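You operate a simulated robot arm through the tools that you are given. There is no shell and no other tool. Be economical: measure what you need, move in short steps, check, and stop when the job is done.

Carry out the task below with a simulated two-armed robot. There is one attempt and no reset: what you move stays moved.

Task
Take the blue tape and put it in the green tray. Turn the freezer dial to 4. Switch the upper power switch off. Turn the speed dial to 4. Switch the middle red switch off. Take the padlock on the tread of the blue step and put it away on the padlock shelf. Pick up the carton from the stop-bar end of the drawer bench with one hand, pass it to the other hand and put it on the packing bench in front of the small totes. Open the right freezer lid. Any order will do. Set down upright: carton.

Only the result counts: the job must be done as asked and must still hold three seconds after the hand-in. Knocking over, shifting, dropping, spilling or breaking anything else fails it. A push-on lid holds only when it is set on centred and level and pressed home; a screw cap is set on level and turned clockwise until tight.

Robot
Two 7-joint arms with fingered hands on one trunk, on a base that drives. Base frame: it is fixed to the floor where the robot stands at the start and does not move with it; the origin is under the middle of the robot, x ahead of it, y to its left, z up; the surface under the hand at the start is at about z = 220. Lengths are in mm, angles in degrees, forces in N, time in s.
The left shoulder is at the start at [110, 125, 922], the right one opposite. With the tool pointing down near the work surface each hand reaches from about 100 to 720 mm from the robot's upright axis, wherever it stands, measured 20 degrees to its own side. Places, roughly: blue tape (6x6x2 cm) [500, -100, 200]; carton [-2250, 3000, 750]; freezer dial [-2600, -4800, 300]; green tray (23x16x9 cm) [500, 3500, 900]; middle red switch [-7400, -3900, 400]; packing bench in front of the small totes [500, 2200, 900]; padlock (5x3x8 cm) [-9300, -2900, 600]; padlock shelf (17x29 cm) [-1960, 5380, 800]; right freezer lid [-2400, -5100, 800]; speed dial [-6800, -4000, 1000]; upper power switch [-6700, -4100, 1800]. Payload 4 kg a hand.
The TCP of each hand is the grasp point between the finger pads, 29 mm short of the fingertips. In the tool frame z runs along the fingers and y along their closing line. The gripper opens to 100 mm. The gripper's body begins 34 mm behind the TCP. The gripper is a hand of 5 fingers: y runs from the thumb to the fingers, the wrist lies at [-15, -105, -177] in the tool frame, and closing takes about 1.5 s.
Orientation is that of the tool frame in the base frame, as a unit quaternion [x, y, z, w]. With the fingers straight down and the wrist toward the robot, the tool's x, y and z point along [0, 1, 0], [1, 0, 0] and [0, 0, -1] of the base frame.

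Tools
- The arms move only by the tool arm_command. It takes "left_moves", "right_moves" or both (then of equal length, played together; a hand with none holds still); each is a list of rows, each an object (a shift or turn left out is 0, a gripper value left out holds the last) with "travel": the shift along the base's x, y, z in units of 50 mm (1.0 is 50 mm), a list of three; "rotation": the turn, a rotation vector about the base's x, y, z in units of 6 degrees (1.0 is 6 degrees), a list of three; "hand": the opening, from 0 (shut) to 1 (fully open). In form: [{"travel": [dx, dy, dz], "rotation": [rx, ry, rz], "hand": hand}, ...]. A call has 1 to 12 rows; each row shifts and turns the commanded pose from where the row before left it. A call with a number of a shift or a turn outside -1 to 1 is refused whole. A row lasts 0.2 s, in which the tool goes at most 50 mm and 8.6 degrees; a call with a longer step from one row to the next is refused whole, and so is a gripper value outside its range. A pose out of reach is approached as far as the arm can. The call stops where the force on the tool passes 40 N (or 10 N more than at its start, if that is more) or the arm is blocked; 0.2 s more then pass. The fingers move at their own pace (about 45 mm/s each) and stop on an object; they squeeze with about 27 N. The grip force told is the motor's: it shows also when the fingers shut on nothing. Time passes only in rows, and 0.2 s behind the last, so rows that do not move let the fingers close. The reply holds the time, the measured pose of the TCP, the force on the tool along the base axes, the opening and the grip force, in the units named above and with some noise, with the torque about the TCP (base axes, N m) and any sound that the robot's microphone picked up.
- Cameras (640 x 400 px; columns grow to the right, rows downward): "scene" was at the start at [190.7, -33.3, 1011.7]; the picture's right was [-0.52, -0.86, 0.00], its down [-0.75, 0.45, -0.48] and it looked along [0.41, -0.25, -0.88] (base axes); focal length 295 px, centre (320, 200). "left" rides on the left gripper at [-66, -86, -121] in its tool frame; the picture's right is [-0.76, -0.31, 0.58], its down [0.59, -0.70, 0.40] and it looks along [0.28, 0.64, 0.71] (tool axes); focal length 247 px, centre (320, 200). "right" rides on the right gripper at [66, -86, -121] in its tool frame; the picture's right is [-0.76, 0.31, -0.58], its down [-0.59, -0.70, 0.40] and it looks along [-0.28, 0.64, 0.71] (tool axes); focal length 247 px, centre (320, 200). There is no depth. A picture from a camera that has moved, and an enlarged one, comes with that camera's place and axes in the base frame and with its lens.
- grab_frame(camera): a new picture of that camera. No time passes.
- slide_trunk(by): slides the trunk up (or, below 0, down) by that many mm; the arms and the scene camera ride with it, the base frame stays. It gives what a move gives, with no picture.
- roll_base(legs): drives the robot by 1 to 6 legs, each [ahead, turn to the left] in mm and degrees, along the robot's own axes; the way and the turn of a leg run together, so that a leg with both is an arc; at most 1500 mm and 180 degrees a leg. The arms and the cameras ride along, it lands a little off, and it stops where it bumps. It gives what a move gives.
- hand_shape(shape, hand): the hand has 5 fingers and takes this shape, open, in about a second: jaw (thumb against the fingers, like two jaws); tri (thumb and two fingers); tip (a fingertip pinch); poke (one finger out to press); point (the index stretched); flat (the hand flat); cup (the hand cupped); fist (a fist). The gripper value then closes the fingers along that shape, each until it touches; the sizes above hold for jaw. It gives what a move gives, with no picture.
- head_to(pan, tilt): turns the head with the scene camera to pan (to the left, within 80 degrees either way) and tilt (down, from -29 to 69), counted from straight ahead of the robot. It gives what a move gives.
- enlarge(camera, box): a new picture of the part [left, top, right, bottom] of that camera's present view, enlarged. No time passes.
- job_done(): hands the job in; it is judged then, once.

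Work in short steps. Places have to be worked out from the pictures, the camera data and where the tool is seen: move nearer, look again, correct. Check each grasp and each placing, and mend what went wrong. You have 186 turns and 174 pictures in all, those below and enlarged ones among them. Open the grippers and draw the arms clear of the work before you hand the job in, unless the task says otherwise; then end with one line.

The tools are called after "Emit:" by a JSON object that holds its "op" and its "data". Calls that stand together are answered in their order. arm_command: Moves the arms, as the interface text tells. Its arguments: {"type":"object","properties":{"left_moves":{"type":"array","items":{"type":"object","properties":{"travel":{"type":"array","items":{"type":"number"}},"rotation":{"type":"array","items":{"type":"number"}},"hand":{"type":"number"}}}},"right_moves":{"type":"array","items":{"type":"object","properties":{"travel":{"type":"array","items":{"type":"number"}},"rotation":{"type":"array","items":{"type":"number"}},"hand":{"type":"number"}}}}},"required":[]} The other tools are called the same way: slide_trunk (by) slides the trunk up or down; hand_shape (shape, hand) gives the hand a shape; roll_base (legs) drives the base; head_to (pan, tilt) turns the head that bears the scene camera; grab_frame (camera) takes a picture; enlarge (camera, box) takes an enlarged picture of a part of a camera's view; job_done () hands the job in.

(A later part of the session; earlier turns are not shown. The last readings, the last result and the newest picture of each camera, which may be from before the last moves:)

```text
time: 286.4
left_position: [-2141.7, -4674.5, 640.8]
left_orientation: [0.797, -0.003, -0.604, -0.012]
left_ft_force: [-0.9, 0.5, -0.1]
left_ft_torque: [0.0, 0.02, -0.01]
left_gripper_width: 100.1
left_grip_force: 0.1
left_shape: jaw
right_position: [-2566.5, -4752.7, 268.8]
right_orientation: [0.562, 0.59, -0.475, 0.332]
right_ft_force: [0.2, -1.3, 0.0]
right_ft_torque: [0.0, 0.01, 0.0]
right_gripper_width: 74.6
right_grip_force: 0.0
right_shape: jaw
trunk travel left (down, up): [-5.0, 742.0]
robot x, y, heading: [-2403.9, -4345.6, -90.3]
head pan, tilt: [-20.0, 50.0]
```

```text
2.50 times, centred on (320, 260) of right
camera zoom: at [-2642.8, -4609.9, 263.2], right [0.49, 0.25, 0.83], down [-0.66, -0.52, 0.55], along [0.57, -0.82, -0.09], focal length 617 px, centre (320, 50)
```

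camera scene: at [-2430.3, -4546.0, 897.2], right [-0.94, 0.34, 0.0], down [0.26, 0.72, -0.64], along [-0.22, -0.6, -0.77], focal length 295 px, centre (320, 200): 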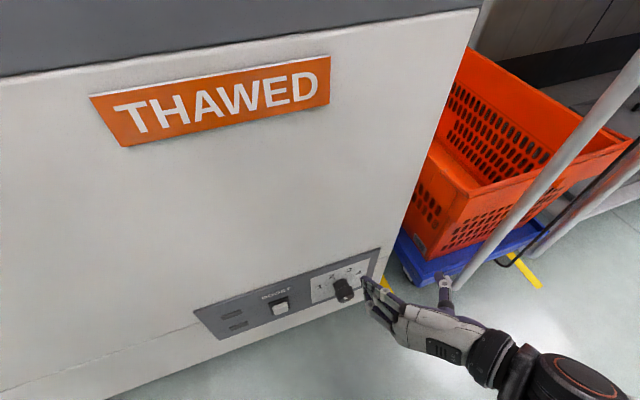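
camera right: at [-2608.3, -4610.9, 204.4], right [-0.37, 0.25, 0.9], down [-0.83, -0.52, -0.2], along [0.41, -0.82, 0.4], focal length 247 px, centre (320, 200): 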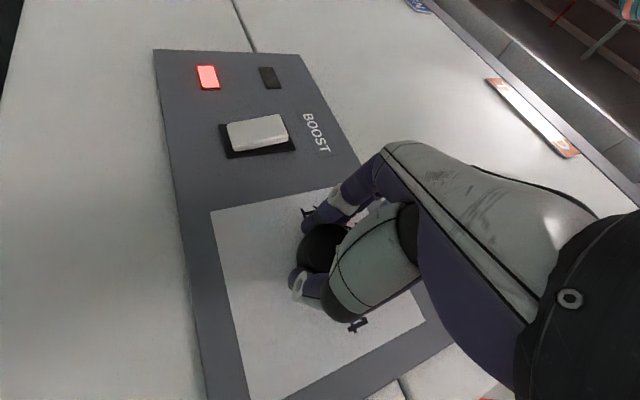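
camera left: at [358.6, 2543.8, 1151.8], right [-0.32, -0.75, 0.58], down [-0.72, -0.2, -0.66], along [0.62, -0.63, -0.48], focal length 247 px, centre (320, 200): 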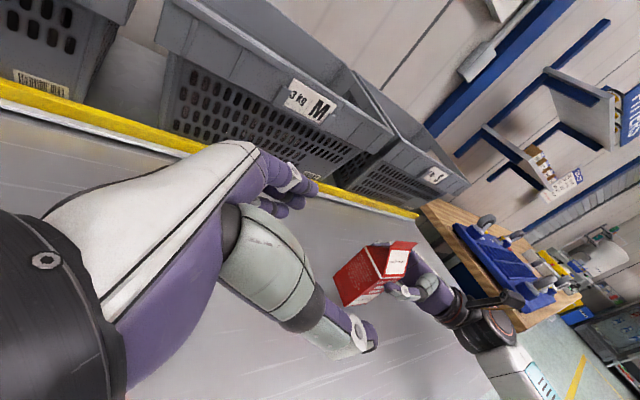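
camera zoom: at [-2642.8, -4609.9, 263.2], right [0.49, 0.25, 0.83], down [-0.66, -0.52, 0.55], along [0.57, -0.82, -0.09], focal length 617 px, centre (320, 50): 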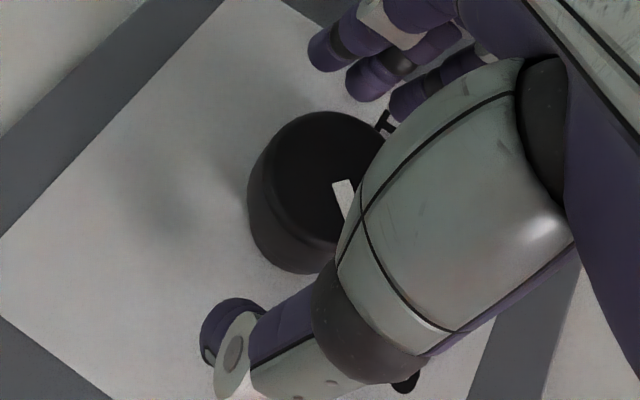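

The pointer turned to 3 as intended. Second stroke: close, then turn 53° more.

Emit:
{"op": "arm_command", "data": {"right_moves": [{"hand": 0}, {}, {}, {}, {}, {"rotation": [0, -0.98, 0]}, {"rotation": [0, -0.98, 0]}, {"rotation": [0, -0.98, 0]}, {"rotation": [0, -0.98, 0]}, {"rotation": [0, -0.98, 0]}, {"rotation": [0, -0.98, 0]}, {"rotation": [0, -0.98, 0]}]}}

Emit:
{"op": "arm_command", "data": {"right_moves": [{"rotation": [0, -0.98, 0]}, {"rotation": [0, -0.98, 0]}, {}, {"hand": 0.8}, {}, {}, {}, {"travel": [0, 0.6, 0]}, {"travel": [0, 0.8, 0.2]}, {"travel": [-0.5, 0.7, 0.4]}]}}

Emit:
{"op": "grab_frame", "data": {"camera": "right"}}

```text
time: 289.0
left_position: [-2142.1, -4676.0, 639.6]
left_orientation: [0.797, -0.004, -0.604, -0.012]
left_ft_force: [-0.4, 0.3, -0.4]
left_ft_torque: [-0.01, -0.01, -0.02]
left_gripper_width: 99.8
left_grip_force: 0.0
left_shape: jaw
right_position: [-2566.0, -4753.4, 269.0]
right_orientation: [0.694, 0.435, -0.245, 0.518]
right_ft_force: [1.0, 10.1, 3.0]
right_ft_torque: [0.1, 0.2, 0.01]
right_gripper_width: 30.2
right_grip_force: 26.7
right_shape: jaw
trunk travel left (down, up): [-5.0, 742.0]
robot x, y, heading: [-2403.0, -4344.5, -90.1]
head pan, tilt: [-20.0, 50.0]
```

```text
time: 291.2
left_position: [-2142.6, -4674.0, 640.5]
left_orientation: [0.797, -0.003, -0.604, -0.011]
left_ft_force: [0.7, -0.1, 0.2]
left_ft_torque: [0.01, 0.01, 0.0]
left_gripper_width: 100.0
left_grip_force: 0.0
left_shape: jaw
right_position: [-2592.0, -4648.6, 297.1]
right_orientation: [0.715, 0.378, -0.174, 0.561]
right_ft_force: [-0.3, 0.1, -0.7]
right_ft_torque: [-0.01, 0.01, 0.04]
right_gripper_width: 80.0
right_grip_force: 0.0
right_shape: jaw
trunk travel left (down, up): [-5.0, 742.0]
robot x, y, heading: [-2404.9, -4340.4, -90.5]
head pan, tilt: [-20.0, 50.0]
```

```text
67 pictures are left
camera right: at [-2634.2, -4504.9, 233.2], right [-0.37, 0.25, 0.9], down [-0.83, -0.52, -0.2], along [0.41, -0.82, 0.4], focal length 247 px, centre (320, 200)
```

right: 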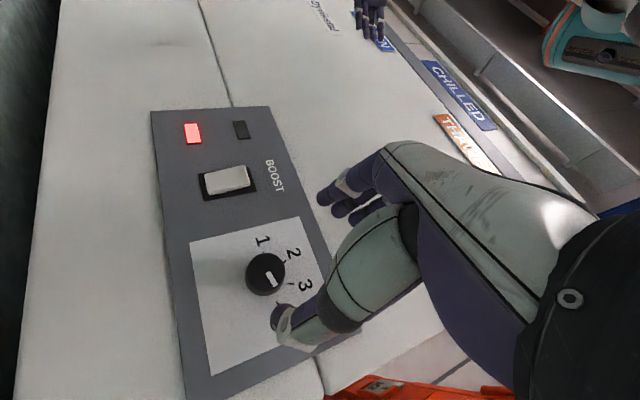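

Emit:
{"op": "enlarge", "data": {"camera": "right", "box": [220, 220, 340, 340]}}

```text
3.33 times, centred on (280, 280) of right
camera zoom: at [-2634.2, -4504.9, 233.2], right [-0.37, 0.25, 0.9], down [-0.83, -0.52, -0.2], along [0.41, -0.82, 0.4], focal length 823 px, centre (453, -67)
```

zoom: 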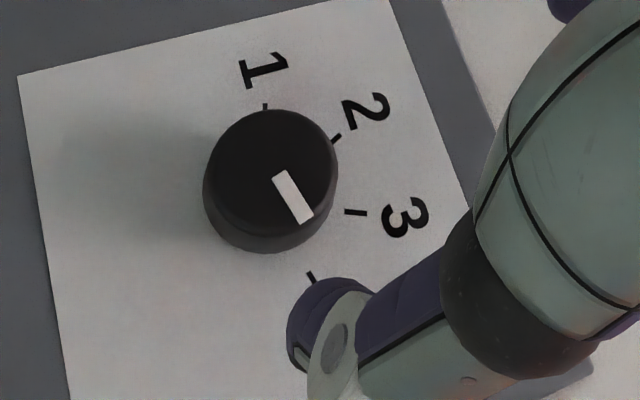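

The pointer is on 4 (within ~4° of the tick). I back away, raise the trunk, turn toward -x and look for the switch machine.

Emit:
{"op": "roll_base", "data": {"legs": [[-1150, 0]]}}

Emit:
{"op": "slide_trunk", "data": {"by": 400}}

Emit:
{"op": "roll_base", "data": {"legs": [[0, -89]]}}

Emit:
{"op": "head_to", "data": {"pan": 5, "tilt": 12}}

Emit:
{"op": "grab_frame", "data": {"camera": "scene"}}

```text
time: 294.2
left_position: [-2148.2, -4238.6, 639.8]
left_orientation: [0.797, -0.018, -0.603, -0.022]
left_ft_force: [1.9, 0.4, 0.2]
left_ft_torque: [0.02, -0.02, 0.06]
left_gripper_width: 100.2
left_grip_force: 0.2
left_shape: jaw
right_position: [-2598.9, -4210.9, 299.1]
right_orientation: [0.715, 0.369, -0.186, 0.564]
right_ft_force: [-0.3, -0.9, 0.1]
right_ft_torque: [0.02, 0.01, -0.02]
right_gripper_width: 80.0
right_grip_force: 0.0
right_shape: jaw
trunk travel left (down, up): [-5.0, 742.0]
robot x, y, heading: [-2402.9, -3902.6, -89.3]
head pan, tilt: [-20.0, 50.0]
stopped in leg 1: the robot was blocked; the commanded pose is now the measured one
```

```text
time: 298.0
left_position: [-2144.8, -4271.6, 1037.5]
left_orientation: [0.797, -0.012, -0.604, -0.021]
left_ft_force: [0.0, -0.6, -1.5]
left_ft_torque: [0.0, 0.03, -0.03]
left_gripper_width: 100.3
left_grip_force: 0.0
left_shape: jaw
right_position: [-2593.6, -4249.5, 700.4]
right_orientation: [0.711, 0.372, -0.185, 0.567]
right_ft_force: [-0.5, 0.3, 0.6]
right_ft_torque: [0.04, 0.06, 0.05]
right_gripper_width: 80.0
right_grip_force: 0.1
right_shape: jaw
trunk travel left (down, up): [-405.0, 342.0]
robot x, y, heading: [-2400.0, -3928.4, -85.3]
head pan, tilt: [-20.0, 50.0]
```

```text
time: 299.0
left_position: [-2151.0, -4280.5, 1039.0]
left_orientation: [0.796, -0.024, -0.604, -0.028]
left_ft_force: [0.7, 0.2, -0.9]
left_ft_torque: [-0.02, 0.01, -0.05]
left_gripper_width: 100.1
left_grip_force: 0.0
left_shape: jaw
right_position: [-2600.9, -4252.9, 702.8]
right_orientation: [0.714, 0.363, -0.194, 0.567]
right_ft_force: [0.1, -1.4, -1.2]
right_ft_torque: [-0.04, -0.02, 0.06]
right_gripper_width: 80.1
right_grip_force: 0.0
right_shape: jaw
trunk travel left (down, up): [-405.0, 342.0]
robot x, y, heading: [-2397.9, -3934.7, -85.0]
head pan, tilt: [-20.0, 50.0]
stopped in leg 1: the robot was blocked; the commanded pose is now the measured one
```

```text
time: 300.0
left_position: [-2151.0, -4280.9, 1038.5]
left_orientation: [0.796, -0.022, -0.604, -0.028]
left_ft_force: [0.0, 0.2, -0.4]
left_ft_torque: [0.03, -0.01, 0.01]
left_gripper_width: 100.1
left_grip_force: 0.1
left_shape: jaw
right_position: [-2601.2, -4251.3, 701.6]
right_orientation: [0.714, 0.363, -0.194, 0.566]
right_ft_force: [0.3, -0.2, -0.1]
right_ft_torque: [-0.02, -0.03, -0.02]
right_gripper_width: 79.8
right_grip_force: 0.1
right_shape: jaw
trunk travel left (down, up): [-405.0, 342.0]
robot x, y, heading: [-2397.7, -3932.1, -84.7]
head pan, tilt: [5.0, 12.0]
```

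```text
65 pictures are left
camera scene: at [-2373.1, -4077.3, 1372.2], right [-0.99, -0.17, 0.0], down [-0.04, 0.21, -0.98], along [0.17, -0.96, -0.22], focal length 295 px, centre (320, 200)
```

scene: 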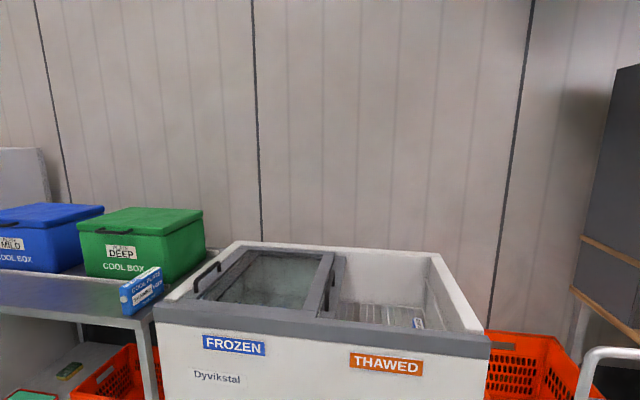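

Something behind-right blocks the base. I turn the head far right to look.

Emit:
{"op": "head_to", "data": {"pan": -80, "tilt": 30}}

Emit:
{"op": "grab_frame", "data": {"camera": "scene"}}

```text
time: 301.6
left_position: [-2151.3, -4279.8, 1037.4]
left_orientation: [0.797, -0.023, -0.603, -0.028]
left_ft_force: [0.7, -0.2, 0.6]
left_ft_torque: [0.0, -0.02, -0.01]
left_gripper_width: 100.0
left_grip_force: 0.1
left_shape: jaw
right_position: [-2602.0, -4250.7, 702.3]
right_orientation: [0.714, 0.363, -0.194, 0.566]
right_ft_force: [0.1, -0.5, -0.5]
right_ft_torque: [0.0, 0.01, -0.01]
right_gripper_width: 79.8
right_grip_force: 0.1
right_shape: jaw
trunk travel left (down, up): [-405.0, 342.0]
robot x, y, heading: [-2397.7, -3933.4, -85.0]
head pan, tilt: [-80.0, 30.0]
```

```text
64 pictures are left
camera scene: at [-2476.6, -4008.4, 1344.0], right [-0.26, 0.97, 0.01], down [0.48, 0.13, -0.87], along [-0.84, -0.22, -0.5], focal length 295 px, centre (320, 200)
```

scene: 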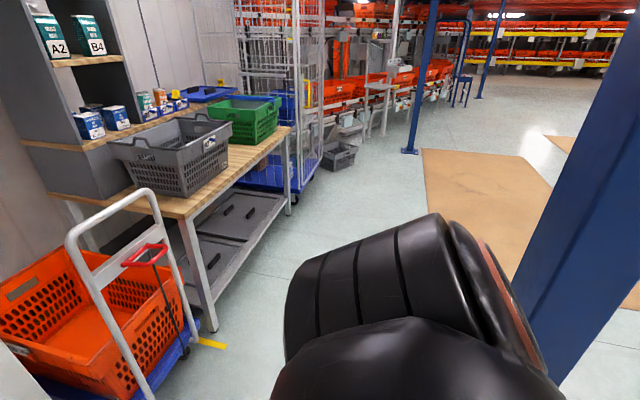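

A blue column stands at about (-2910, -3756), touching my right elbow side. I go around it: turn left to +x, advance, then north, then turn to -x.

Emit:
{"op": "roll_base", "data": {"legs": [[0, 85], [450, 0], [0, 90], [1000, 0], [0, 92]]}}

Emit:
{"op": "head_to", "data": {"pan": 10, "tilt": 12}}

Emit:
{"op": "grab_frame", "data": {"camera": "scene"}}

```text
time: 304.0
left_position: [-2004.8, -4085.4, 1042.4]
left_orientation: [0.773, 0.204, -0.582, 0.15]
left_ft_force: [-0.7, -0.8, -0.3]
left_ft_torque: [0.02, -0.01, -0.01]
left_gripper_width: 100.0
left_grip_force: 0.0
left_shape: jaw
right_position: [-2393.3, -4308.8, 700.1]
right_orientation: [0.579, 0.555, -0.02, 0.597]
right_ft_force: [-0.4, 0.5, -0.7]
right_ft_torque: [-0.01, 0.01, 0.0]
right_gripper_width: 79.7
right_grip_force: 0.2
right_shape: jaw
trunk travel left (down, up): [-405.0, 342.0]
robot x, y, heading: [-2395.3, -3933.5, -59.7]
head pan, tilt: [-80.0, 30.0]
stopped in leg 1: the robot was blocked; the commanded pose is now the measured one
```

```text
time: 305.6
left_position: [-2004.6, -4084.3, 1042.2]
left_orientation: [0.772, 0.204, -0.582, 0.15]
left_ft_force: [0.4, 0.5, 0.7]
left_ft_torque: [0.0, -0.03, 0.0]
left_gripper_width: 100.2
left_grip_force: 0.0
left_shape: jaw
right_position: [-2393.6, -4307.9, 700.8]
right_orientation: [0.579, 0.555, -0.02, 0.597]
right_ft_force: [-0.2, 0.7, 1.5]
right_ft_torque: [0.03, -0.04, 0.03]
right_gripper_width: 79.9
right_grip_force: 0.0
right_shape: jaw
trunk travel left (down, up): [-405.0, 342.0]
robot x, y, heading: [-2393.9, -3933.8, -59.7]
head pan, tilt: [10.0, 12.0]
```

```text
63 pictures are left
camera scene: at [-2311.9, -4044.6, 1373.2], right [-0.76, -0.65, 0.0], down [-0.13, 0.16, -0.98], along [0.63, -0.75, -0.21], focal length 295 px, centre (320, 200)
```

scene: 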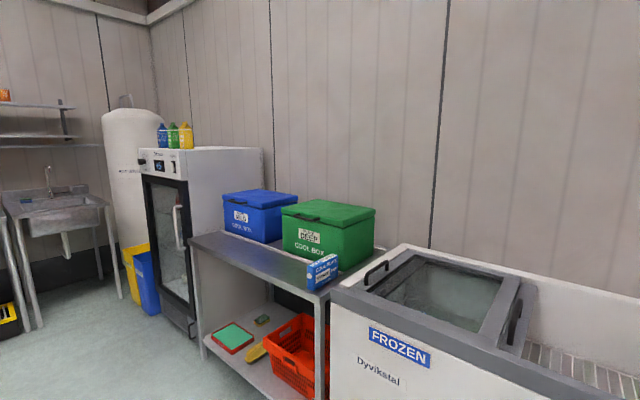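

Blocked again while turning left. I look to the left side for the obstacle.

Emit:
{"op": "head_to", "data": {"pan": 80, "tilt": 45}}

Emit:
{"op": "grab_frame", "data": {"camera": "scene"}}

Emit:
{"op": "head_to", "data": {"pan": -80, "tilt": 50}}

Emit:
{"op": "grab_frame", "data": {"camera": "scene"}}

```text
time: 307.0
left_position: [-2004.7, -4086.4, 1041.9]
left_orientation: [0.772, 0.204, -0.583, 0.15]
left_ft_force: [0.8, 0.3, -0.9]
left_ft_torque: [-0.01, 0.0, -0.01]
left_gripper_width: 100.0
left_grip_force: 0.1
left_shape: jaw
right_position: [-2393.3, -4309.3, 700.7]
right_orientation: [0.579, 0.555, -0.02, 0.597]
right_ft_force: [-0.6, 0.0, -0.9]
right_ft_torque: [-0.01, 0.03, -0.01]
right_gripper_width: 80.3
right_grip_force: 0.1
right_shape: jaw
trunk travel left (down, up): [-405.0, 342.0]
robot x, y, heading: [-2397.0, -3933.1, -59.9]
head pan, tilt: [80.0, 45.0]
```

```text
62 pictures are left
camera scene: at [-2295.9, -3945.3, 1321.6], right [0.35, -0.94, 0.0], down [-0.66, -0.24, -0.71], along [0.66, 0.25, -0.71], focal length 295 px, centre (320, 200)
```

scene: 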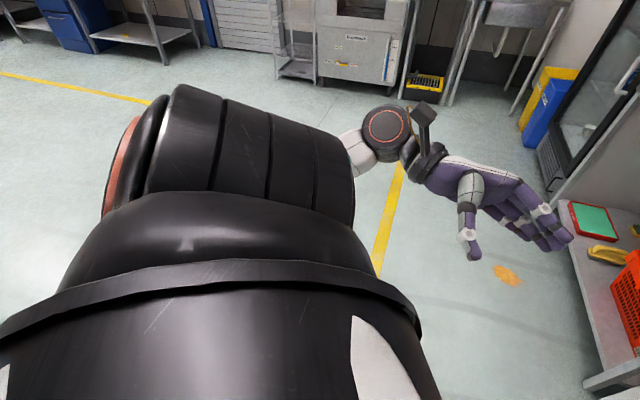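

```text
time: 309.5
left_position: [-2003.8, -4086.9, 1042.5]
left_orientation: [0.773, 0.203, -0.582, 0.151]
left_ft_force: [0.0, -1.1, -0.7]
left_ft_torque: [0.0, -0.01, -0.02]
left_gripper_width: 100.1
left_grip_force: 0.0
left_shape: jaw
right_position: [-2393.2, -4307.6, 700.3]
right_orientation: [0.579, 0.554, -0.02, 0.597]
right_ft_force: [-0.4, -0.4, -0.9]
right_ft_torque: [-0.01, -0.02, 0.01]
right_gripper_width: 80.0
right_grip_force: 0.0
right_shape: jaw
trunk travel left (down, up): [-405.0, 342.0]
robot x, y, heading: [-2393.6, -3935.9, -59.6]
head pan, tilt: [-80.0, 50.0]
```

```text
61 pictures are left
camera scene: at [-2430.9, -4023.3, 1314.7], right [-0.65, 0.76, 0.0], down [0.58, 0.5, -0.64], along [-0.49, -0.42, -0.77], focal length 295 px, centre (320, 200)
```

scene: 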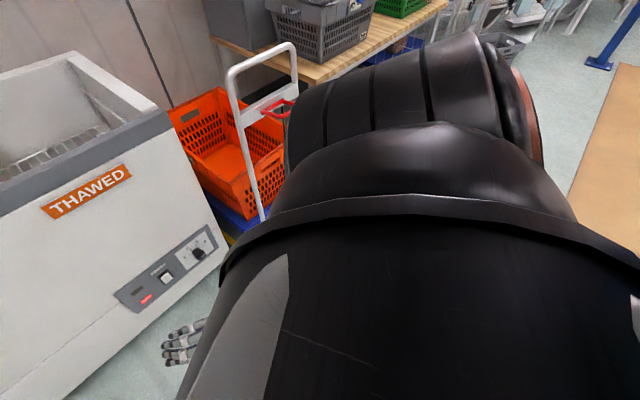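

The sides are clear, so my rear/elbow must be catching the column behind. I drive forward away from it first, then loop around.

Emit:
{"op": "roll_base", "data": {"legs": [[300, 0], [0, 60], [350, 0], [0, 90], [1300, 0], [0, 88]]}}

Emit:
{"op": "head_to", "data": {"pan": 10, "tilt": 12}}

Emit:
{"op": "grab_frame", "data": {"camera": "scene"}}

```text
time: 330.2
left_position: [-2293.0, -3189.5, 1042.7]
left_orientation: [0.578, -0.551, -0.434, -0.417]
left_ft_force: [-0.5, 0.5, -0.2]
left_ft_torque: [0.01, -0.02, 0.0]
left_gripper_width: 99.9
left_grip_force: 0.0
left_shape: jaw
right_position: [-2318.4, -2741.4, 702.3]
right_orientation: [0.776, -0.201, -0.519, 0.296]
right_ft_force: [0.0, 0.4, -1.1]
right_ft_torque: [-0.02, -0.02, 0.01]
right_gripper_width: 79.9
right_grip_force: 0.0
right_shape: jaw
trunk travel left (down, up): [-405.0, 342.0]
robot x, y, heading: [-1983.6, -2911.5, -176.3]
head pan, tilt: [-80.0, 50.0]
```

```text
time: 331.9
left_position: [-2293.2, -3188.1, 1041.6]
left_orientation: [0.578, -0.551, -0.434, -0.417]
left_ft_force: [-0.7, 0.4, -0.1]
left_ft_torque: [-0.02, -0.03, 0.03]
left_gripper_width: 100.2
left_grip_force: 0.1
left_shape: jaw
right_position: [-2318.6, -2740.4, 702.2]
right_orientation: [0.775, -0.202, -0.52, 0.296]
right_ft_force: [-0.4, 0.4, -0.1]
right_ft_torque: [-0.02, -0.01, -0.01]
right_gripper_width: 79.9
right_grip_force: 0.0
right_shape: jaw
trunk travel left (down, up): [-405.0, 342.0]
robot x, y, heading: [-1981.0, -2903.1, -176.3]
head pan, tilt: [10.0, 12.0]
```

```text
60 pictures are left
camera scene: at [-2118.2, -2931.3, 1373.2], right [-0.23, 0.97, 0.0], down [0.2, 0.05, -0.98], along [-0.95, -0.23, -0.21], focal length 295 px, centre (320, 200)
```

scene: 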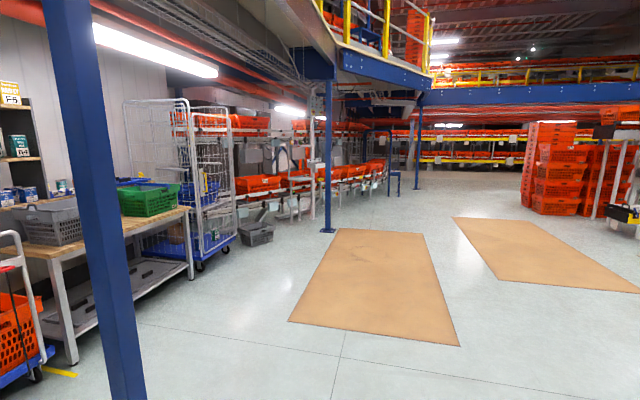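

Free of the column. I follow the clear lane between the two floor mats (y≈-2140) toward x≈-6500.

Emit:
{"op": "roll_base", "data": {"legs": [[0, -27.5], [1500, 0], [380, 0], [0, 24], [1500, 0], [1300, 0]]}}

Emit:
{"op": "head_to", "data": {"pan": 60, "tilt": 8}}

Emit:
{"op": "grab_frame", "data": {"camera": "scene"}}

```text
time: 357.4
left_position: [-6869.1, -2437.7, 1041.7]
left_orientation: [0.571, -0.558, -0.428, -0.423]
left_ft_force: [-0.4, -0.5, 0.5]
left_ft_torque: [-0.01, 0.01, -0.01]
left_gripper_width: 100.1
left_grip_force: 0.1
left_shape: jaw
right_position: [-6880.6, -1990.3, 701.1]
right_orientation: [0.773, -0.213, -0.523, 0.289]
right_ft_force: [-0.7, 0.8, -0.4]
right_ft_torque: [-0.01, -0.03, -0.03]
right_gripper_width: 79.9
right_grip_force: 0.2
right_shape: jaw
trunk travel left (down, up): [-405.0, 342.0]
robot x, y, heading: [-6552.8, -2163.2, -178.0]
head pan, tilt: [10.0, 12.0]
```

```text
time: 358.5
left_position: [-6868.1, -2437.8, 1042.0]
left_orientation: [0.571, -0.558, -0.428, -0.424]
left_ft_force: [0.5, -0.5, 0.8]
left_ft_torque: [0.01, -0.01, 0.0]
left_gripper_width: 100.0
left_grip_force: 0.1
left_shape: jaw
right_position: [-6880.3, -1989.1, 700.7]
right_orientation: [0.774, -0.212, -0.523, 0.289]
right_ft_force: [-0.1, 0.2, 0.0]
right_ft_torque: [0.01, -0.01, -0.02]
right_gripper_width: 80.2
right_grip_force: 0.0
right_shape: jaw
trunk travel left (down, up): [-405.0, 342.0]
robot x, y, heading: [-6547.1, -2162.9, -177.8]
head pan, tilt: [60.0, 8.0]
```

```text
59 pictures are left
camera scene: at [-6638.8, -2247.7, 1379.7], right [-0.88, 0.47, 0.0], down [0.07, 0.12, -0.99], along [-0.47, -0.87, -0.14], focal length 295 px, centre (320, 200)
```

scene: 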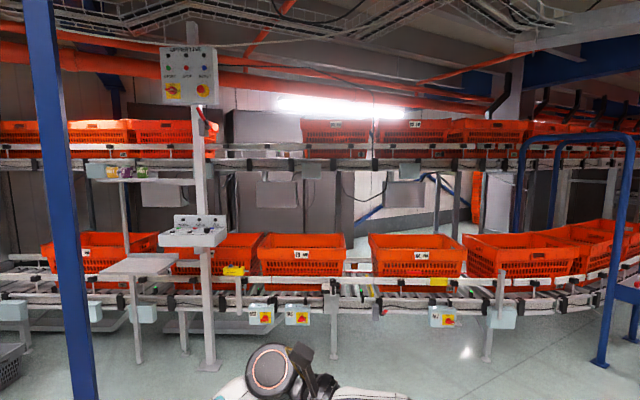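

The station is here: an "UPPER LINE" panel high on a post, a console with dials below, and red/yellow switches along the conveyor. I enlarge these.

Emit:
{"op": "enlarge", "data": {"camera": "scene", "box": [140, 40, 260, 115]}}

Emit:
{"op": "enlarge", "data": {"camera": "scene", "box": [140, 200, 260, 275]}}

Emit:
{"op": "enlarge", "data": {"camera": "scene", "box": [70, 270, 510, 370]}}

```text
5.33 times, centred on (200, 78) of scene
camera zoom: at [-6638.8, -2247.7, 1379.7], right [-0.88, 0.47, 0.0], down [0.07, 0.12, -0.99], along [-0.47, -0.87, -0.14], focal length 1572 px, centre (960, 853)
```

zoom: 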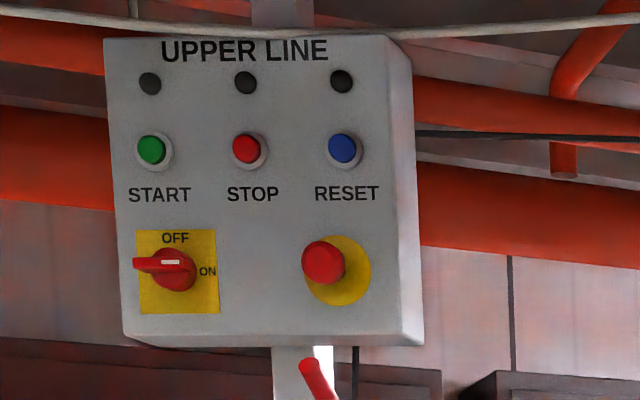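

```text
5.33 times, centred on (200, 238) of scene
camera zoom: at [-6638.8, -2247.7, 1379.7], right [-0.88, 0.47, 0.0], down [0.07, 0.12, -0.99], along [-0.47, -0.87, -0.14], focal length 1572 px, centre (960, 0)
```

zoom: 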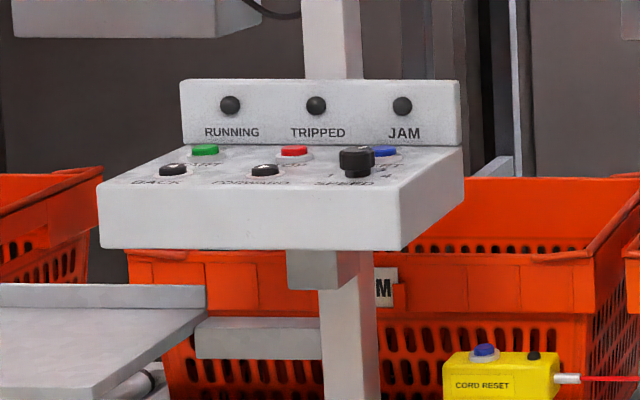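

```text
1.45 times, centred on (290, 320) of scene
camera zoom: at [-6638.8, -2247.7, 1379.7], right [-0.88, 0.47, 0.0], down [0.07, 0.12, -0.99], along [-0.47, -0.87, -0.14], focal length 429 px, centre (364, 26)
```

zoom: 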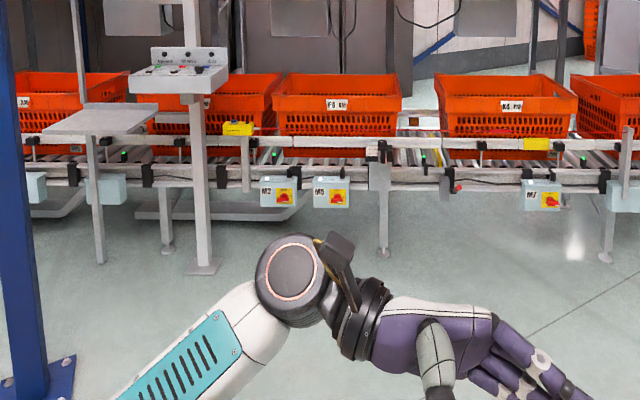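

Findings: the upper switch's lever is horizontal at ON (OFF is up, so 90° counter-clockwise); M5 is the middle red switch at ≈(-7395, -3900, 340); the speed dial is on the console's sloped top. I drive in front of the console.

Emit:
{"op": "roll_base", "data": {"legs": [[0, 70], [1100, 0], [0, 18]]}}

Emit:
{"op": "arm_command", "data": {"left_moves": [{"rotation": [0, -1, 0]}, {"rotation": [0, -1, 0]}, {"rotation": [0, -1, 0]}, {"rotation": [0, -1, 0]}, {"rotation": [0, -1, 0]}, {"rotation": [0, -1, 0]}, {"rotation": [0, -1, 0]}, {"rotation": [0, -1, 0]}, {"rotation": [0, -1, 0]}, {"rotation": [0, -1, 0]}, {"rotation": [0, -1, 0]}, {"rotation": [0, -1, 0]}]}}

Emit:
{"op": "head_to", "data": {"pan": 0, "tilt": 22}}

Emit:
{"op": "grab_frame", "data": {"camera": "scene"}}

```text
time: 368.4
left_position: [-6614.1, -3550.6, 1041.1]
left_orientation: [0.799, -0.003, -0.602, -0.005]
left_ft_force: [0.8, -0.1, -0.4]
left_ft_torque: [-0.01, 0.01, -0.02]
left_gripper_width: 100.3
left_grip_force: 0.1
left_shape: jaw
right_position: [-7061.2, -3550.8, 701.1]
right_orientation: [0.702, 0.387, -0.173, 0.572]
right_ft_force: [-0.4, -0.1, -0.2]
right_ft_torque: [-0.02, -0.02, 0.01]
right_gripper_width: 80.1
right_grip_force: 0.0
right_shape: jaw
trunk travel left (down, up): [-405.0, 342.0]
robot x, y, heading: [-6873.0, -3226.4, -89.4]
head pan, tilt: [60.0, 8.0]
```

```text
time: 371.0
left_position: [-6579.6, -3597.6, 1041.6]
left_orientation: [1.0, 0.001, -0.017, -0.007]
left_ft_force: [-0.3, -0.5, 0.4]
left_ft_torque: [-0.03, 0.01, -0.01]
left_gripper_width: 100.0
left_grip_force: 0.2
left_shape: jaw
left hand out of reach, approached as far as the arm can: row 7, 8, 9, 10, 11, 12
right_position: [-7061.0, -3551.6, 701.7]
right_orientation: [0.703, 0.387, -0.173, 0.572]
right_ft_force: [0.4, 0.5, 0.4]
right_ft_torque: [0.0, 0.0, 0.03]
right_gripper_width: 80.1
right_grip_force: 0.1
right_shape: jaw
trunk travel left (down, up): [-405.0, 342.0]
robot x, y, heading: [-6875.6, -3225.8, -89.4]
head pan, tilt: [60.0, 8.0]
```

```text
time: 372.3
left_position: [-6579.1, -3596.9, 1041.5]
left_orientation: [1.0, 0.001, -0.018, -0.005]
left_ft_force: [0.1, 0.1, -0.2]
left_ft_torque: [-0.02, 0.0, 0.01]
left_gripper_width: 99.9
left_grip_force: 0.1
left_shape: jaw
right_position: [-7060.2, -3550.5, 702.1]
right_orientation: [0.702, 0.388, -0.173, 0.571]
right_ft_force: [0.7, -0.3, 0.1]
right_ft_torque: [0.02, -0.01, 0.0]
right_gripper_width: 80.0
right_grip_force: 0.0
right_shape: jaw
trunk travel left (down, up): [-405.0, 342.0]
robot x, y, heading: [-6878.6, -3229.3, -89.3]
head pan, tilt: [0.0, 22.0]
```

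```text
55 pictures are left
camera scene: at [-6874.5, -3363.6, 1357.0], right [-1.0, -0.01, 0.0], down [0.0, 0.37, -0.93], along [0.01, -0.93, -0.37], focal length 295 px, centre (320, 200)
```

scene: 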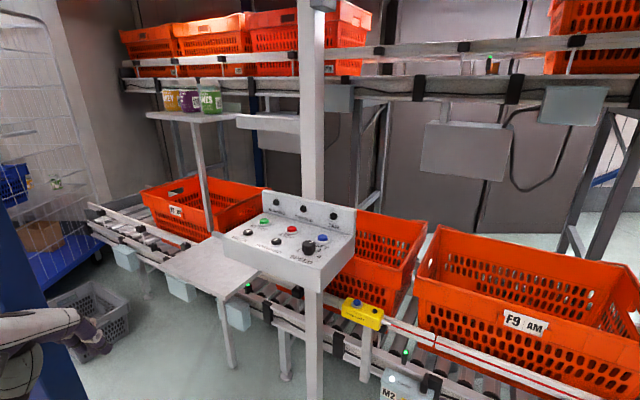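

The console is ahead; I enlarge the speed dial.

Emit:
{"op": "enlarge", "data": {"camera": "scene", "box": [225, 185, 365, 285]}}

```text
4.00 times, centred on (295, 235) of scene
camera zoom: at [-6874.5, -3363.6, 1357.0], right [-1.0, -0.01, 0.0], down [0.0, 0.37, -0.93], along [0.01, -0.93, -0.37], focal length 1179 px, centre (420, 60)
```

zoom: 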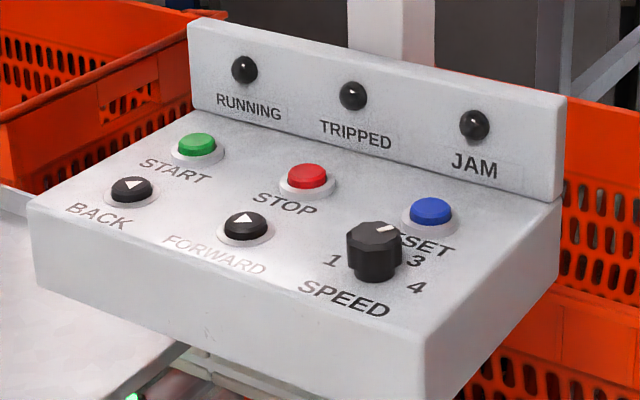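

The dial points to 3, so it needs ≈53° clockwise to 4. Knob top ≈(-6843, -3937, 1015), console yawed ≈30°. I raise the left hand and shift the base so the knob is ahead-left.

Emit:
{"op": "arm_command", "data": {"left_moves": [{"travel": [0, -0.4, 0.8]}, {"travel": [0, -0.4, 0.8]}]}}

Emit:
{"op": "roll_base", "data": {"legs": [[0, -22], [225, 0], [0, 22]]}}

Emit:
{"op": "head_to", "data": {"pan": 12, "tilt": 40}}

Emit:
{"op": "grab_frame", "data": {"camera": "scene"}}

```text
time: 372.9
left_position: [-6580.0, -3636.2, 1123.2]
left_orientation: [1.0, 0.001, -0.017, -0.006]
left_ft_force: [-0.5, -0.6, -0.1]
left_ft_torque: [0.0, -0.03, -0.02]
left_gripper_width: 99.7
left_grip_force: 0.0
left_shape: jaw
right_position: [-7061.4, -3551.2, 700.7]
right_orientation: [0.703, 0.387, -0.173, 0.572]
right_ft_force: [-0.8, -0.1, -0.8]
right_ft_torque: [0.03, 0.02, -0.01]
right_gripper_width: 80.1
right_grip_force: 0.1
right_shape: jaw
trunk travel left (down, up): [-405.0, 342.0]
robot x, y, heading: [-6874.0, -3222.1, -89.6]
head pan, tilt: [0.0, 22.0]
```

```text
time: 376.9
left_position: [-6668.0, -3849.9, 1123.3]
left_orientation: [1.0, -0.005, -0.018, -0.006]
left_ft_force: [-0.1, 0.0, 1.1]
left_ft_torque: [-0.02, 0.02, -0.02]
left_gripper_width: 99.8
left_grip_force: 0.1
left_shape: jaw
right_position: [-7148.5, -3758.5, 702.1]
right_orientation: [0.705, 0.383, -0.176, 0.571]
right_ft_force: [-0.1, -0.2, 0.5]
right_ft_torque: [0.0, 0.01, -0.02]
right_gripper_width: 80.0
right_grip_force: 0.2
right_shape: jaw
trunk travel left (down, up): [-405.0, 342.0]
robot x, y, heading: [-6958.5, -3433.6, -90.4]
head pan, tilt: [0.0, 22.0]
```

```text
time: 377.8
left_position: [-6669.6, -3850.8, 1123.0]
left_orientation: [1.0, -0.005, -0.018, -0.006]
left_ft_force: [0.9, -0.1, 0.1]
left_ft_torque: [0.0, 0.0, 0.02]
left_gripper_width: 99.9
left_grip_force: 0.1
left_shape: jaw
right_position: [-7149.2, -3759.2, 701.4]
right_orientation: [0.705, 0.383, -0.176, 0.57]
right_ft_force: [0.3, -0.4, -1.0]
right_ft_torque: [0.01, 0.02, 0.02]
right_gripper_width: 80.2
right_grip_force: 0.1
right_shape: jaw
trunk travel left (down, up): [-405.0, 342.0]
robot x, y, heading: [-6963.7, -3436.7, -90.3]
head pan, tilt: [12.0, 40.0]
```

```text
53 pictures are left
camera scene: at [-6942.1, -3564.4, 1328.9], right [-0.98, -0.2, 0.0], down [-0.13, 0.63, -0.77], along [0.16, -0.75, -0.64], focal length 295 px, centre (320, 200)
```

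scene: 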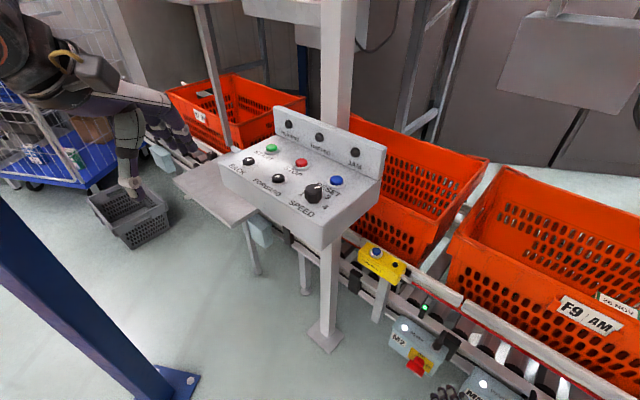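

The knob is near (-6842, -3960, 1000). I bring the left hand above it and look with its camera.

Emit:
{"op": "arm_command", "data": {"left_moves": [{"travel": [-0.7, -0.4, 0.15], "hand": 1}, {"travel": [-0.7, -0.4, 0.15]}, {"travel": [-0.7, -0.4, 0.15]}, {"travel": [-0.7, -0.4, 0.15]}, {"travel": [-0.65, -0.4, 0]}, {}]}}

Emit:
{"op": "grab_frame", "data": {"camera": "left"}}

```text
time: 379.2
left_position: [-6843.0, -3950.0, 1150.8]
left_orientation: [1.0, -0.006, -0.018, -0.005]
left_ft_force: [0.4, 0.1, 0.3]
left_ft_torque: [-0.03, -0.01, 0.02]
left_gripper_width: 100.1
left_grip_force: 0.2
left_shape: jaw
right_position: [-7150.1, -3759.2, 700.6]
right_orientation: [0.705, 0.381, -0.177, 0.571]
right_ft_force: [-0.2, 0.9, 0.6]
right_ft_torque: [0.0, 0.02, -0.01]
right_gripper_width: 80.0
right_grip_force: 0.1
right_shape: jaw
trunk travel left (down, up): [-405.0, 342.0]
robot x, y, heading: [-6958.2, -3435.3, -90.1]
head pan, tilt: [12.0, 40.0]
```

```text
52 pictures are left
camera left: at [-6904.5, -3865.2, 1275.3], right [-0.77, 0.32, -0.55], down [0.58, 0.7, -0.41], along [0.25, -0.64, -0.73], focal length 247 px, centre (320, 200)
```

left: 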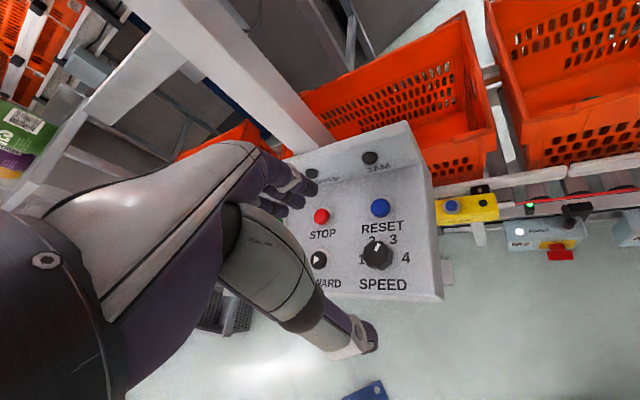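

Emit:
{"op": "enlarge", "data": {"camera": "left", "box": [340, 220, 420, 300]}}

```text
5.00 times, centred on (380, 260) of left
camera zoom: at [-6904.5, -3865.2, 1275.3], right [-0.77, 0.32, -0.55], down [0.58, 0.7, -0.41], along [0.25, -0.64, -0.73], focal length 1235 px, centre (20, -100)
```

zoom: 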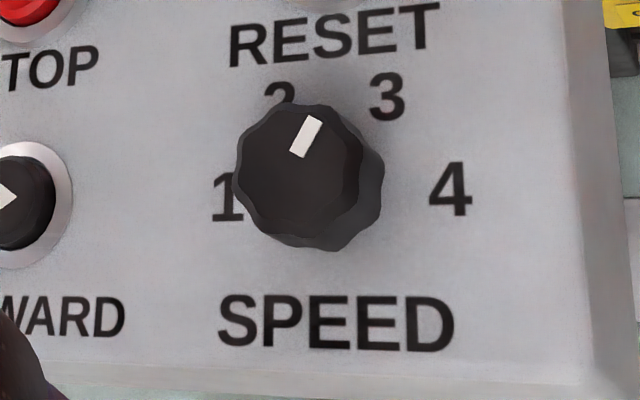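

The pointer is on 3 and labels suggest 60° spacing. To keep fingers off the RESET button I pre-rotate the left hand 60° counter-clockwise, then turn clockwise. I move over the knob axis (-6844, -3983).

Emit:
{"op": "arm_command", "data": {"left_moves": [{"rotation": [0, 0, 1], "travel": [0, -0.13, 0], "hand": 0.6}, {"rotation": [0, 0, 1], "travel": [0, -0.13, 0]}, {"rotation": [0, 0, 1], "travel": [0, -0.13, 0]}, {"rotation": [0, 0, 1], "travel": [0, -0.13, 0]}, {"rotation": [0, 0, 1], "travel": [0, -0.13, 0]}, {"rotation": [0, 0, 1]}, {"rotation": [0, 0, 1]}, {"rotation": [0, 0, 1]}, {"rotation": [0, 0, 1], "travel": [0, 0, -0.6]}, {"rotation": [0, 0, 1], "travel": [0, 0, -0.6]}, {}]}}

Emit:
{"op": "grab_frame", "data": {"camera": "left"}}

```text
time: 381.6
left_position: [-6821.4, -3975.7, 1094.8]
left_orientation: [0.904, 0.427, -0.02, 0.002]
left_ft_force: [0.7, -1.1, 0.5]
left_ft_torque: [0.03, -0.02, 0.0]
left_gripper_width: 60.4
left_grip_force: 0.0
left_shape: jaw
left hand out of reach, approached as far as the arm can: row 7, 8, 9, 10
right_position: [-7148.8, -3757.4, 700.4]
right_orientation: [0.705, 0.382, -0.176, 0.571]
right_ft_force: [-0.1, -0.1, -0.2]
right_ft_torque: [0.0, 0.02, 0.0]
right_gripper_width: 79.7
right_grip_force: 0.0
right_shape: jaw
trunk travel left (down, up): [-405.0, 342.0]
robot x, y, heading: [-6956.5, -3433.1, -90.4]
head pan, tilt: [12.0, 40.0]
```

```text
50 pictures are left
camera left: at [-6926.8, -3969.7, 1217.8], right [-0.74, -0.4, -0.54], down [-0.18, 0.89, -0.41], along [0.65, -0.21, -0.73], focal length 247 px, centre (320, 200)
```

left: 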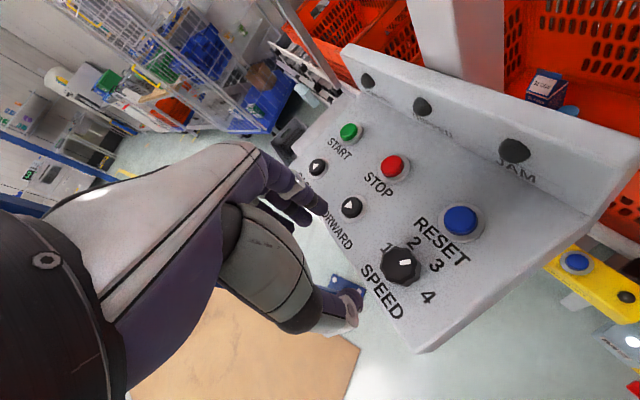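

Joint limit at ~50° yaw, which is enough. I back off 5°, centre over the knob at (-6849, -3990), and descend to check.

Emit:
{"op": "arm_command", "data": {"left_moves": [{"rotation": [0, 0, -0.8], "travel": [-0.3, -0.14, 0.1]}, {"travel": [-0.26, -0.14, -0.2]}, {"travel": [0, 0, -0.6]}, {}]}}

Emit:
{"op": "grab_frame", "data": {"camera": "left"}}

```text
time: 382.6
left_position: [-6827.2, -3977.9, 1067.1]
left_orientation: [0.922, 0.387, -0.019, 0.001]
left_ft_force: [-0.1, -0.3, 0.3]
left_ft_torque: [-0.01, 0.03, -0.02]
left_gripper_width: 60.1
left_grip_force: 0.0
left_shape: jaw
left hand out of reach, approached as far as the arm can: row 1, 2, 3
right_position: [-7148.3, -3757.7, 702.3]
right_orientation: [0.705, 0.382, -0.177, 0.571]
right_ft_force: [0.4, 0.0, 0.1]
right_ft_torque: [-0.01, -0.01, 0.0]
right_gripper_width: 80.1
right_grip_force: 0.1
right_shape: jaw
trunk travel left (down, up): [-405.0, 342.0]
robot x, y, heading: [-6959.0, -3434.7, -89.9]
head pan, tilt: [12.0, 40.0]
```

```text
49 pictures are left
camera left: at [-6930.5, -3962.5, 1191.5], right [-0.77, -0.33, -0.55], down [-0.1, 0.91, -0.41], along [0.63, -0.26, -0.73], focal length 247 px, centre (320, 200)
```

left: 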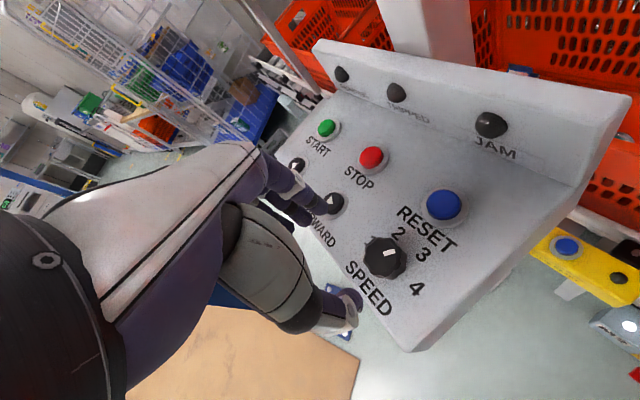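

The arm can't cross further toward my centreline, so I raise the hand and shift the base 80 mm right.

Emit:
{"op": "arm_command", "data": {"left_moves": [{"travel": [0.2, 0.3, 0.8]}, {"travel": [0.2, 0.3, 0.8]}, {}]}}

Emit:
{"op": "roll_base", "data": {"legs": [[-80, 0], [0, 20], [-245, 0], [0, -20], [320, 0]]}}

```text
time: 383.4
left_position: [-6805.9, -3945.7, 1146.0]
left_orientation: [0.922, 0.388, -0.018, 0.001]
left_ft_force: [0.3, 0.6, 0.7]
left_ft_torque: [0.01, -0.03, 0.03]
left_gripper_width: 60.0
left_grip_force: 0.1
left_shape: jaw
right_position: [-7149.8, -3758.6, 700.6]
right_orientation: [0.705, 0.383, -0.177, 0.57]
right_ft_force: [-0.7, -0.3, -0.3]
right_ft_torque: [0.0, 0.01, -0.05]
right_gripper_width: 80.0
right_grip_force: 0.0
right_shape: jaw
trunk travel left (down, up): [-405.0, 342.0]
robot x, y, heading: [-6959.1, -3436.8, -90.2]
head pan, tilt: [12.0, 40.0]
```

```text
time: 389.7
left_position: [-6868.0, -3946.6, 1146.6]
left_orientation: [0.916, 0.401, -0.019, 0.002]
left_ft_force: [0.3, -0.3, 0.1]
left_ft_torque: [0.0, -0.01, 0.0]
left_gripper_width: 60.2
left_grip_force: 0.1
left_shape: jaw
right_position: [-7217.3, -3769.4, 701.3]
right_orientation: [0.7, 0.392, -0.168, 0.573]
right_ft_force: [0.8, -0.2, -0.3]
right_ft_torque: [-0.01, 0.02, -0.02]
right_gripper_width: 80.1
right_grip_force: 0.0
right_shape: jaw
trunk travel left (down, up): [-405.0, 342.0]
robot x, y, heading: [-7039.8, -3441.3, -88.1]
head pan, tilt: [12.0, 40.0]
```

I move over the knob at (-6853, -3991) and down to z≈1055, then check.

Emit:
{"op": "arm_command", "data": {"left_moves": [{"travel": [0.15, -0.44, -0.3]}, {"travel": [0.15, -0.44, -0.5]}, {"travel": [0, 0, -0.9]}, {}]}}

Emit:
{"op": "grab_frame", "data": {"camera": "left"}}

```text
time: 390.7
left_position: [-6853.4, -3994.0, 1063.4]
left_orientation: [0.916, 0.401, -0.019, 0.001]
left_ft_force: [0.0, 0.4, -0.8]
left_ft_torque: [-0.01, -0.02, 0.0]
left_gripper_width: 60.3
left_grip_force: 0.1
left_shape: jaw
right_position: [-7215.4, -3768.9, 700.2]
right_orientation: [0.7, 0.392, -0.168, 0.573]
right_ft_force: [0.5, -0.1, -0.1]
right_ft_torque: [0.03, 0.05, -0.01]
right_gripper_width: 80.1
right_grip_force: 0.0
right_shape: jaw
trunk travel left (down, up): [-405.0, 342.0]
robot x, y, heading: [-7040.7, -3438.6, -88.8]
head pan, tilt: [12.0, 40.0]
```

```text
48 pictures are left
camera left: at [-6958.3, -3982.4, 1188.3], right [-0.76, -0.36, -0.55], down [-0.13, 0.9, -0.41], along [0.64, -0.24, -0.73], focal length 247 px, centre (320, 200)
```

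left: 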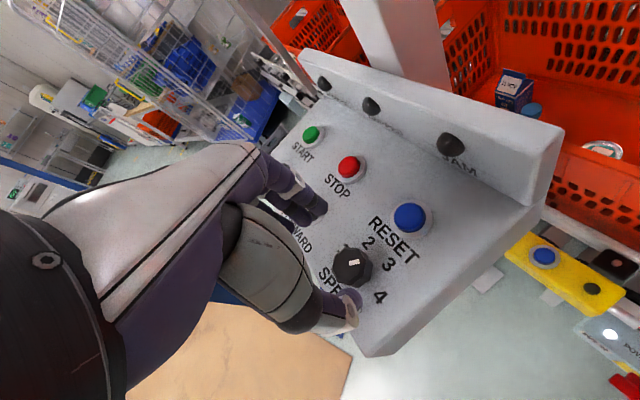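

Combining all views, the knob top is at (-6842, -3994, 978). I shift 11 mm, descend around it and close.

Emit:
{"op": "arm_command", "data": {"left_moves": [{"travel": [0.22, 0, -0.4]}, {"travel": [0, 0, -0.5]}, {"travel": [0, 0, -0.4]}, {"travel": [0, 0, -0.16]}, {"hand": 0}, {}, {}, {}, {}, {}]}}

Emit:
{"op": "grab_frame", "data": {"camera": "left"}}

```text
time: 392.9
left_position: [-6841.5, -3990.5, 990.1]
left_orientation: [0.916, 0.401, -0.017, 0.002]
left_ft_force: [-3.5, 1.0, -3.7]
left_ft_torque: [0.06, 0.1, 0.0]
left_gripper_width: 26.6
left_grip_force: 26.3
left_shape: jaw
right_position: [-7217.1, -3768.9, 700.8]
right_orientation: [0.7, 0.392, -0.168, 0.573]
right_ft_force: [0.0, 0.1, -0.2]
right_ft_torque: [-0.02, 0.01, 0.0]
right_gripper_width: 80.1
right_grip_force: 0.0
right_shape: jaw
trunk travel left (down, up): [-405.0, 342.0]
robot x, y, heading: [-7035.2, -3440.9, -88.5]
head pan, tilt: [12.0, 40.0]
```

```text
47 pictures are left
camera left: at [-6946.6, -3979.1, 1115.0], right [-0.76, -0.36, -0.55], down [-0.13, 0.9, -0.41], along [0.64, -0.24, -0.73], focal length 247 px, centre (320, 200)
```

left: 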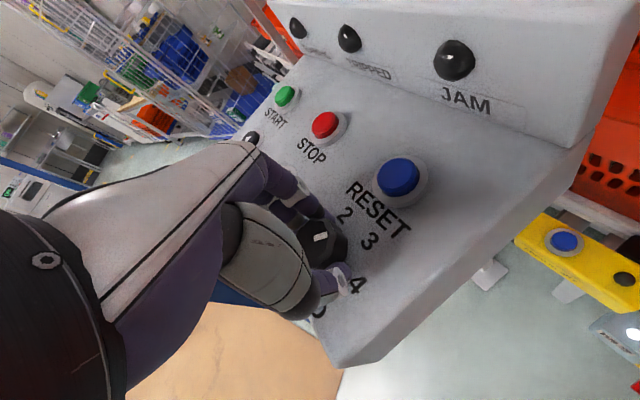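

Gripped on the knob (26.6 mm), clear of the RESET button. I turn clockwise 57°.

Emit:
{"op": "arm_command", "data": {"left_moves": [{"rotation": [0, 0, -0.95]}, {"rotation": [0, 0, -0.95]}, {"rotation": [0, 0, -0.95]}, {"rotation": [0, 0, -0.95]}, {"rotation": [0, 0, -0.95]}, {"rotation": [0, 0, -0.95]}, {"rotation": [0, 0, -0.95]}, {"rotation": [0, 0, -0.95]}, {"rotation": [0, 0, -0.95]}, {"rotation": [0, 0, -0.95]}, {}]}}

Emit:
{"op": "arm_command", "data": {"left_moves": [{"hand": 0.42}, {}, {}, {"travel": [0, 0, 0.4]}, {"travel": [0, 0, 0.7]}, {"travel": [0, 0, 0.8]}, {"travel": [0.3, 0.3, 0.8]}]}}

Emit:
{"op": "enlarge", "data": {"camera": "left", "box": [290, 180, 450, 340]}}

```text
time: 395.3
left_position: [-6842.0, -3990.4, 989.4]
left_orientation: [0.996, -0.085, -0.017, -0.007]
left_ft_force: [10.8, 3.9, 13.4]
left_ft_torque: [0.08, -0.24, 0.11]
left_gripper_width: 26.6
left_grip_force: 27.1
left_shape: jaw
right_position: [-7215.6, -3768.4, 701.9]
right_orientation: [0.699, 0.392, -0.169, 0.574]
right_ft_force: [-0.6, 0.2, -0.4]
right_ft_torque: [0.0, 0.02, 0.01]
right_gripper_width: 80.3
right_grip_force: 0.0
right_shape: jaw
trunk travel left (down, up): [-405.0, 342.0]
robot x, y, heading: [-7033.9, -3439.7, -88.6]
head pan, tilt: [12.0, 40.0]
```

```text
time: 396.9
left_position: [-6828.2, -3975.6, 1123.0]
left_orientation: [0.996, -0.085, -0.017, -0.007]
left_ft_force: [-0.3, -0.5, 0.7]
left_ft_torque: [0.0, 0.03, 0.01]
left_gripper_width: 41.8
left_grip_force: 0.0
left_shape: jaw
right_position: [-7216.1, -3769.8, 701.0]
right_orientation: [0.699, 0.393, -0.169, 0.573]
right_ft_force: [0.2, 0.2, 0.4]
right_ft_torque: [-0.02, 0.02, 0.01]
right_gripper_width: 80.1
right_grip_force: 0.1
right_shape: jaw
trunk travel left (down, up): [-405.0, 342.0]
robot x, y, heading: [-7036.9, -3447.0, -88.6]
head pan, tilt: [12.0, 40.0]
```

```text
2.50 times, centred on (370, 260) of left
camera zoom: at [-6875.7, -3883.0, 1246.8], right [-0.71, 0.44, -0.55], down [0.69, 0.6, -0.41], along [0.15, -0.67, -0.73], focal length 617 px, centre (195, 50)
```

zoom: 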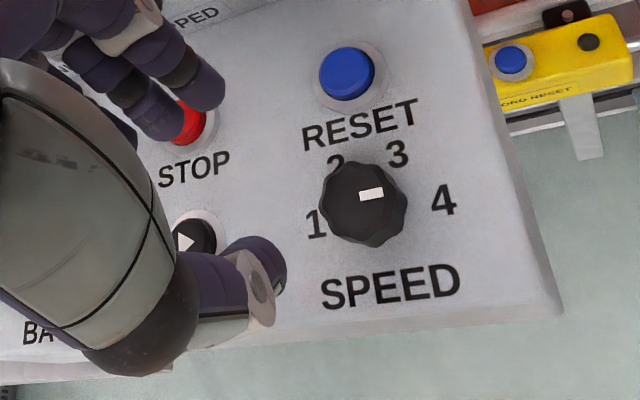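

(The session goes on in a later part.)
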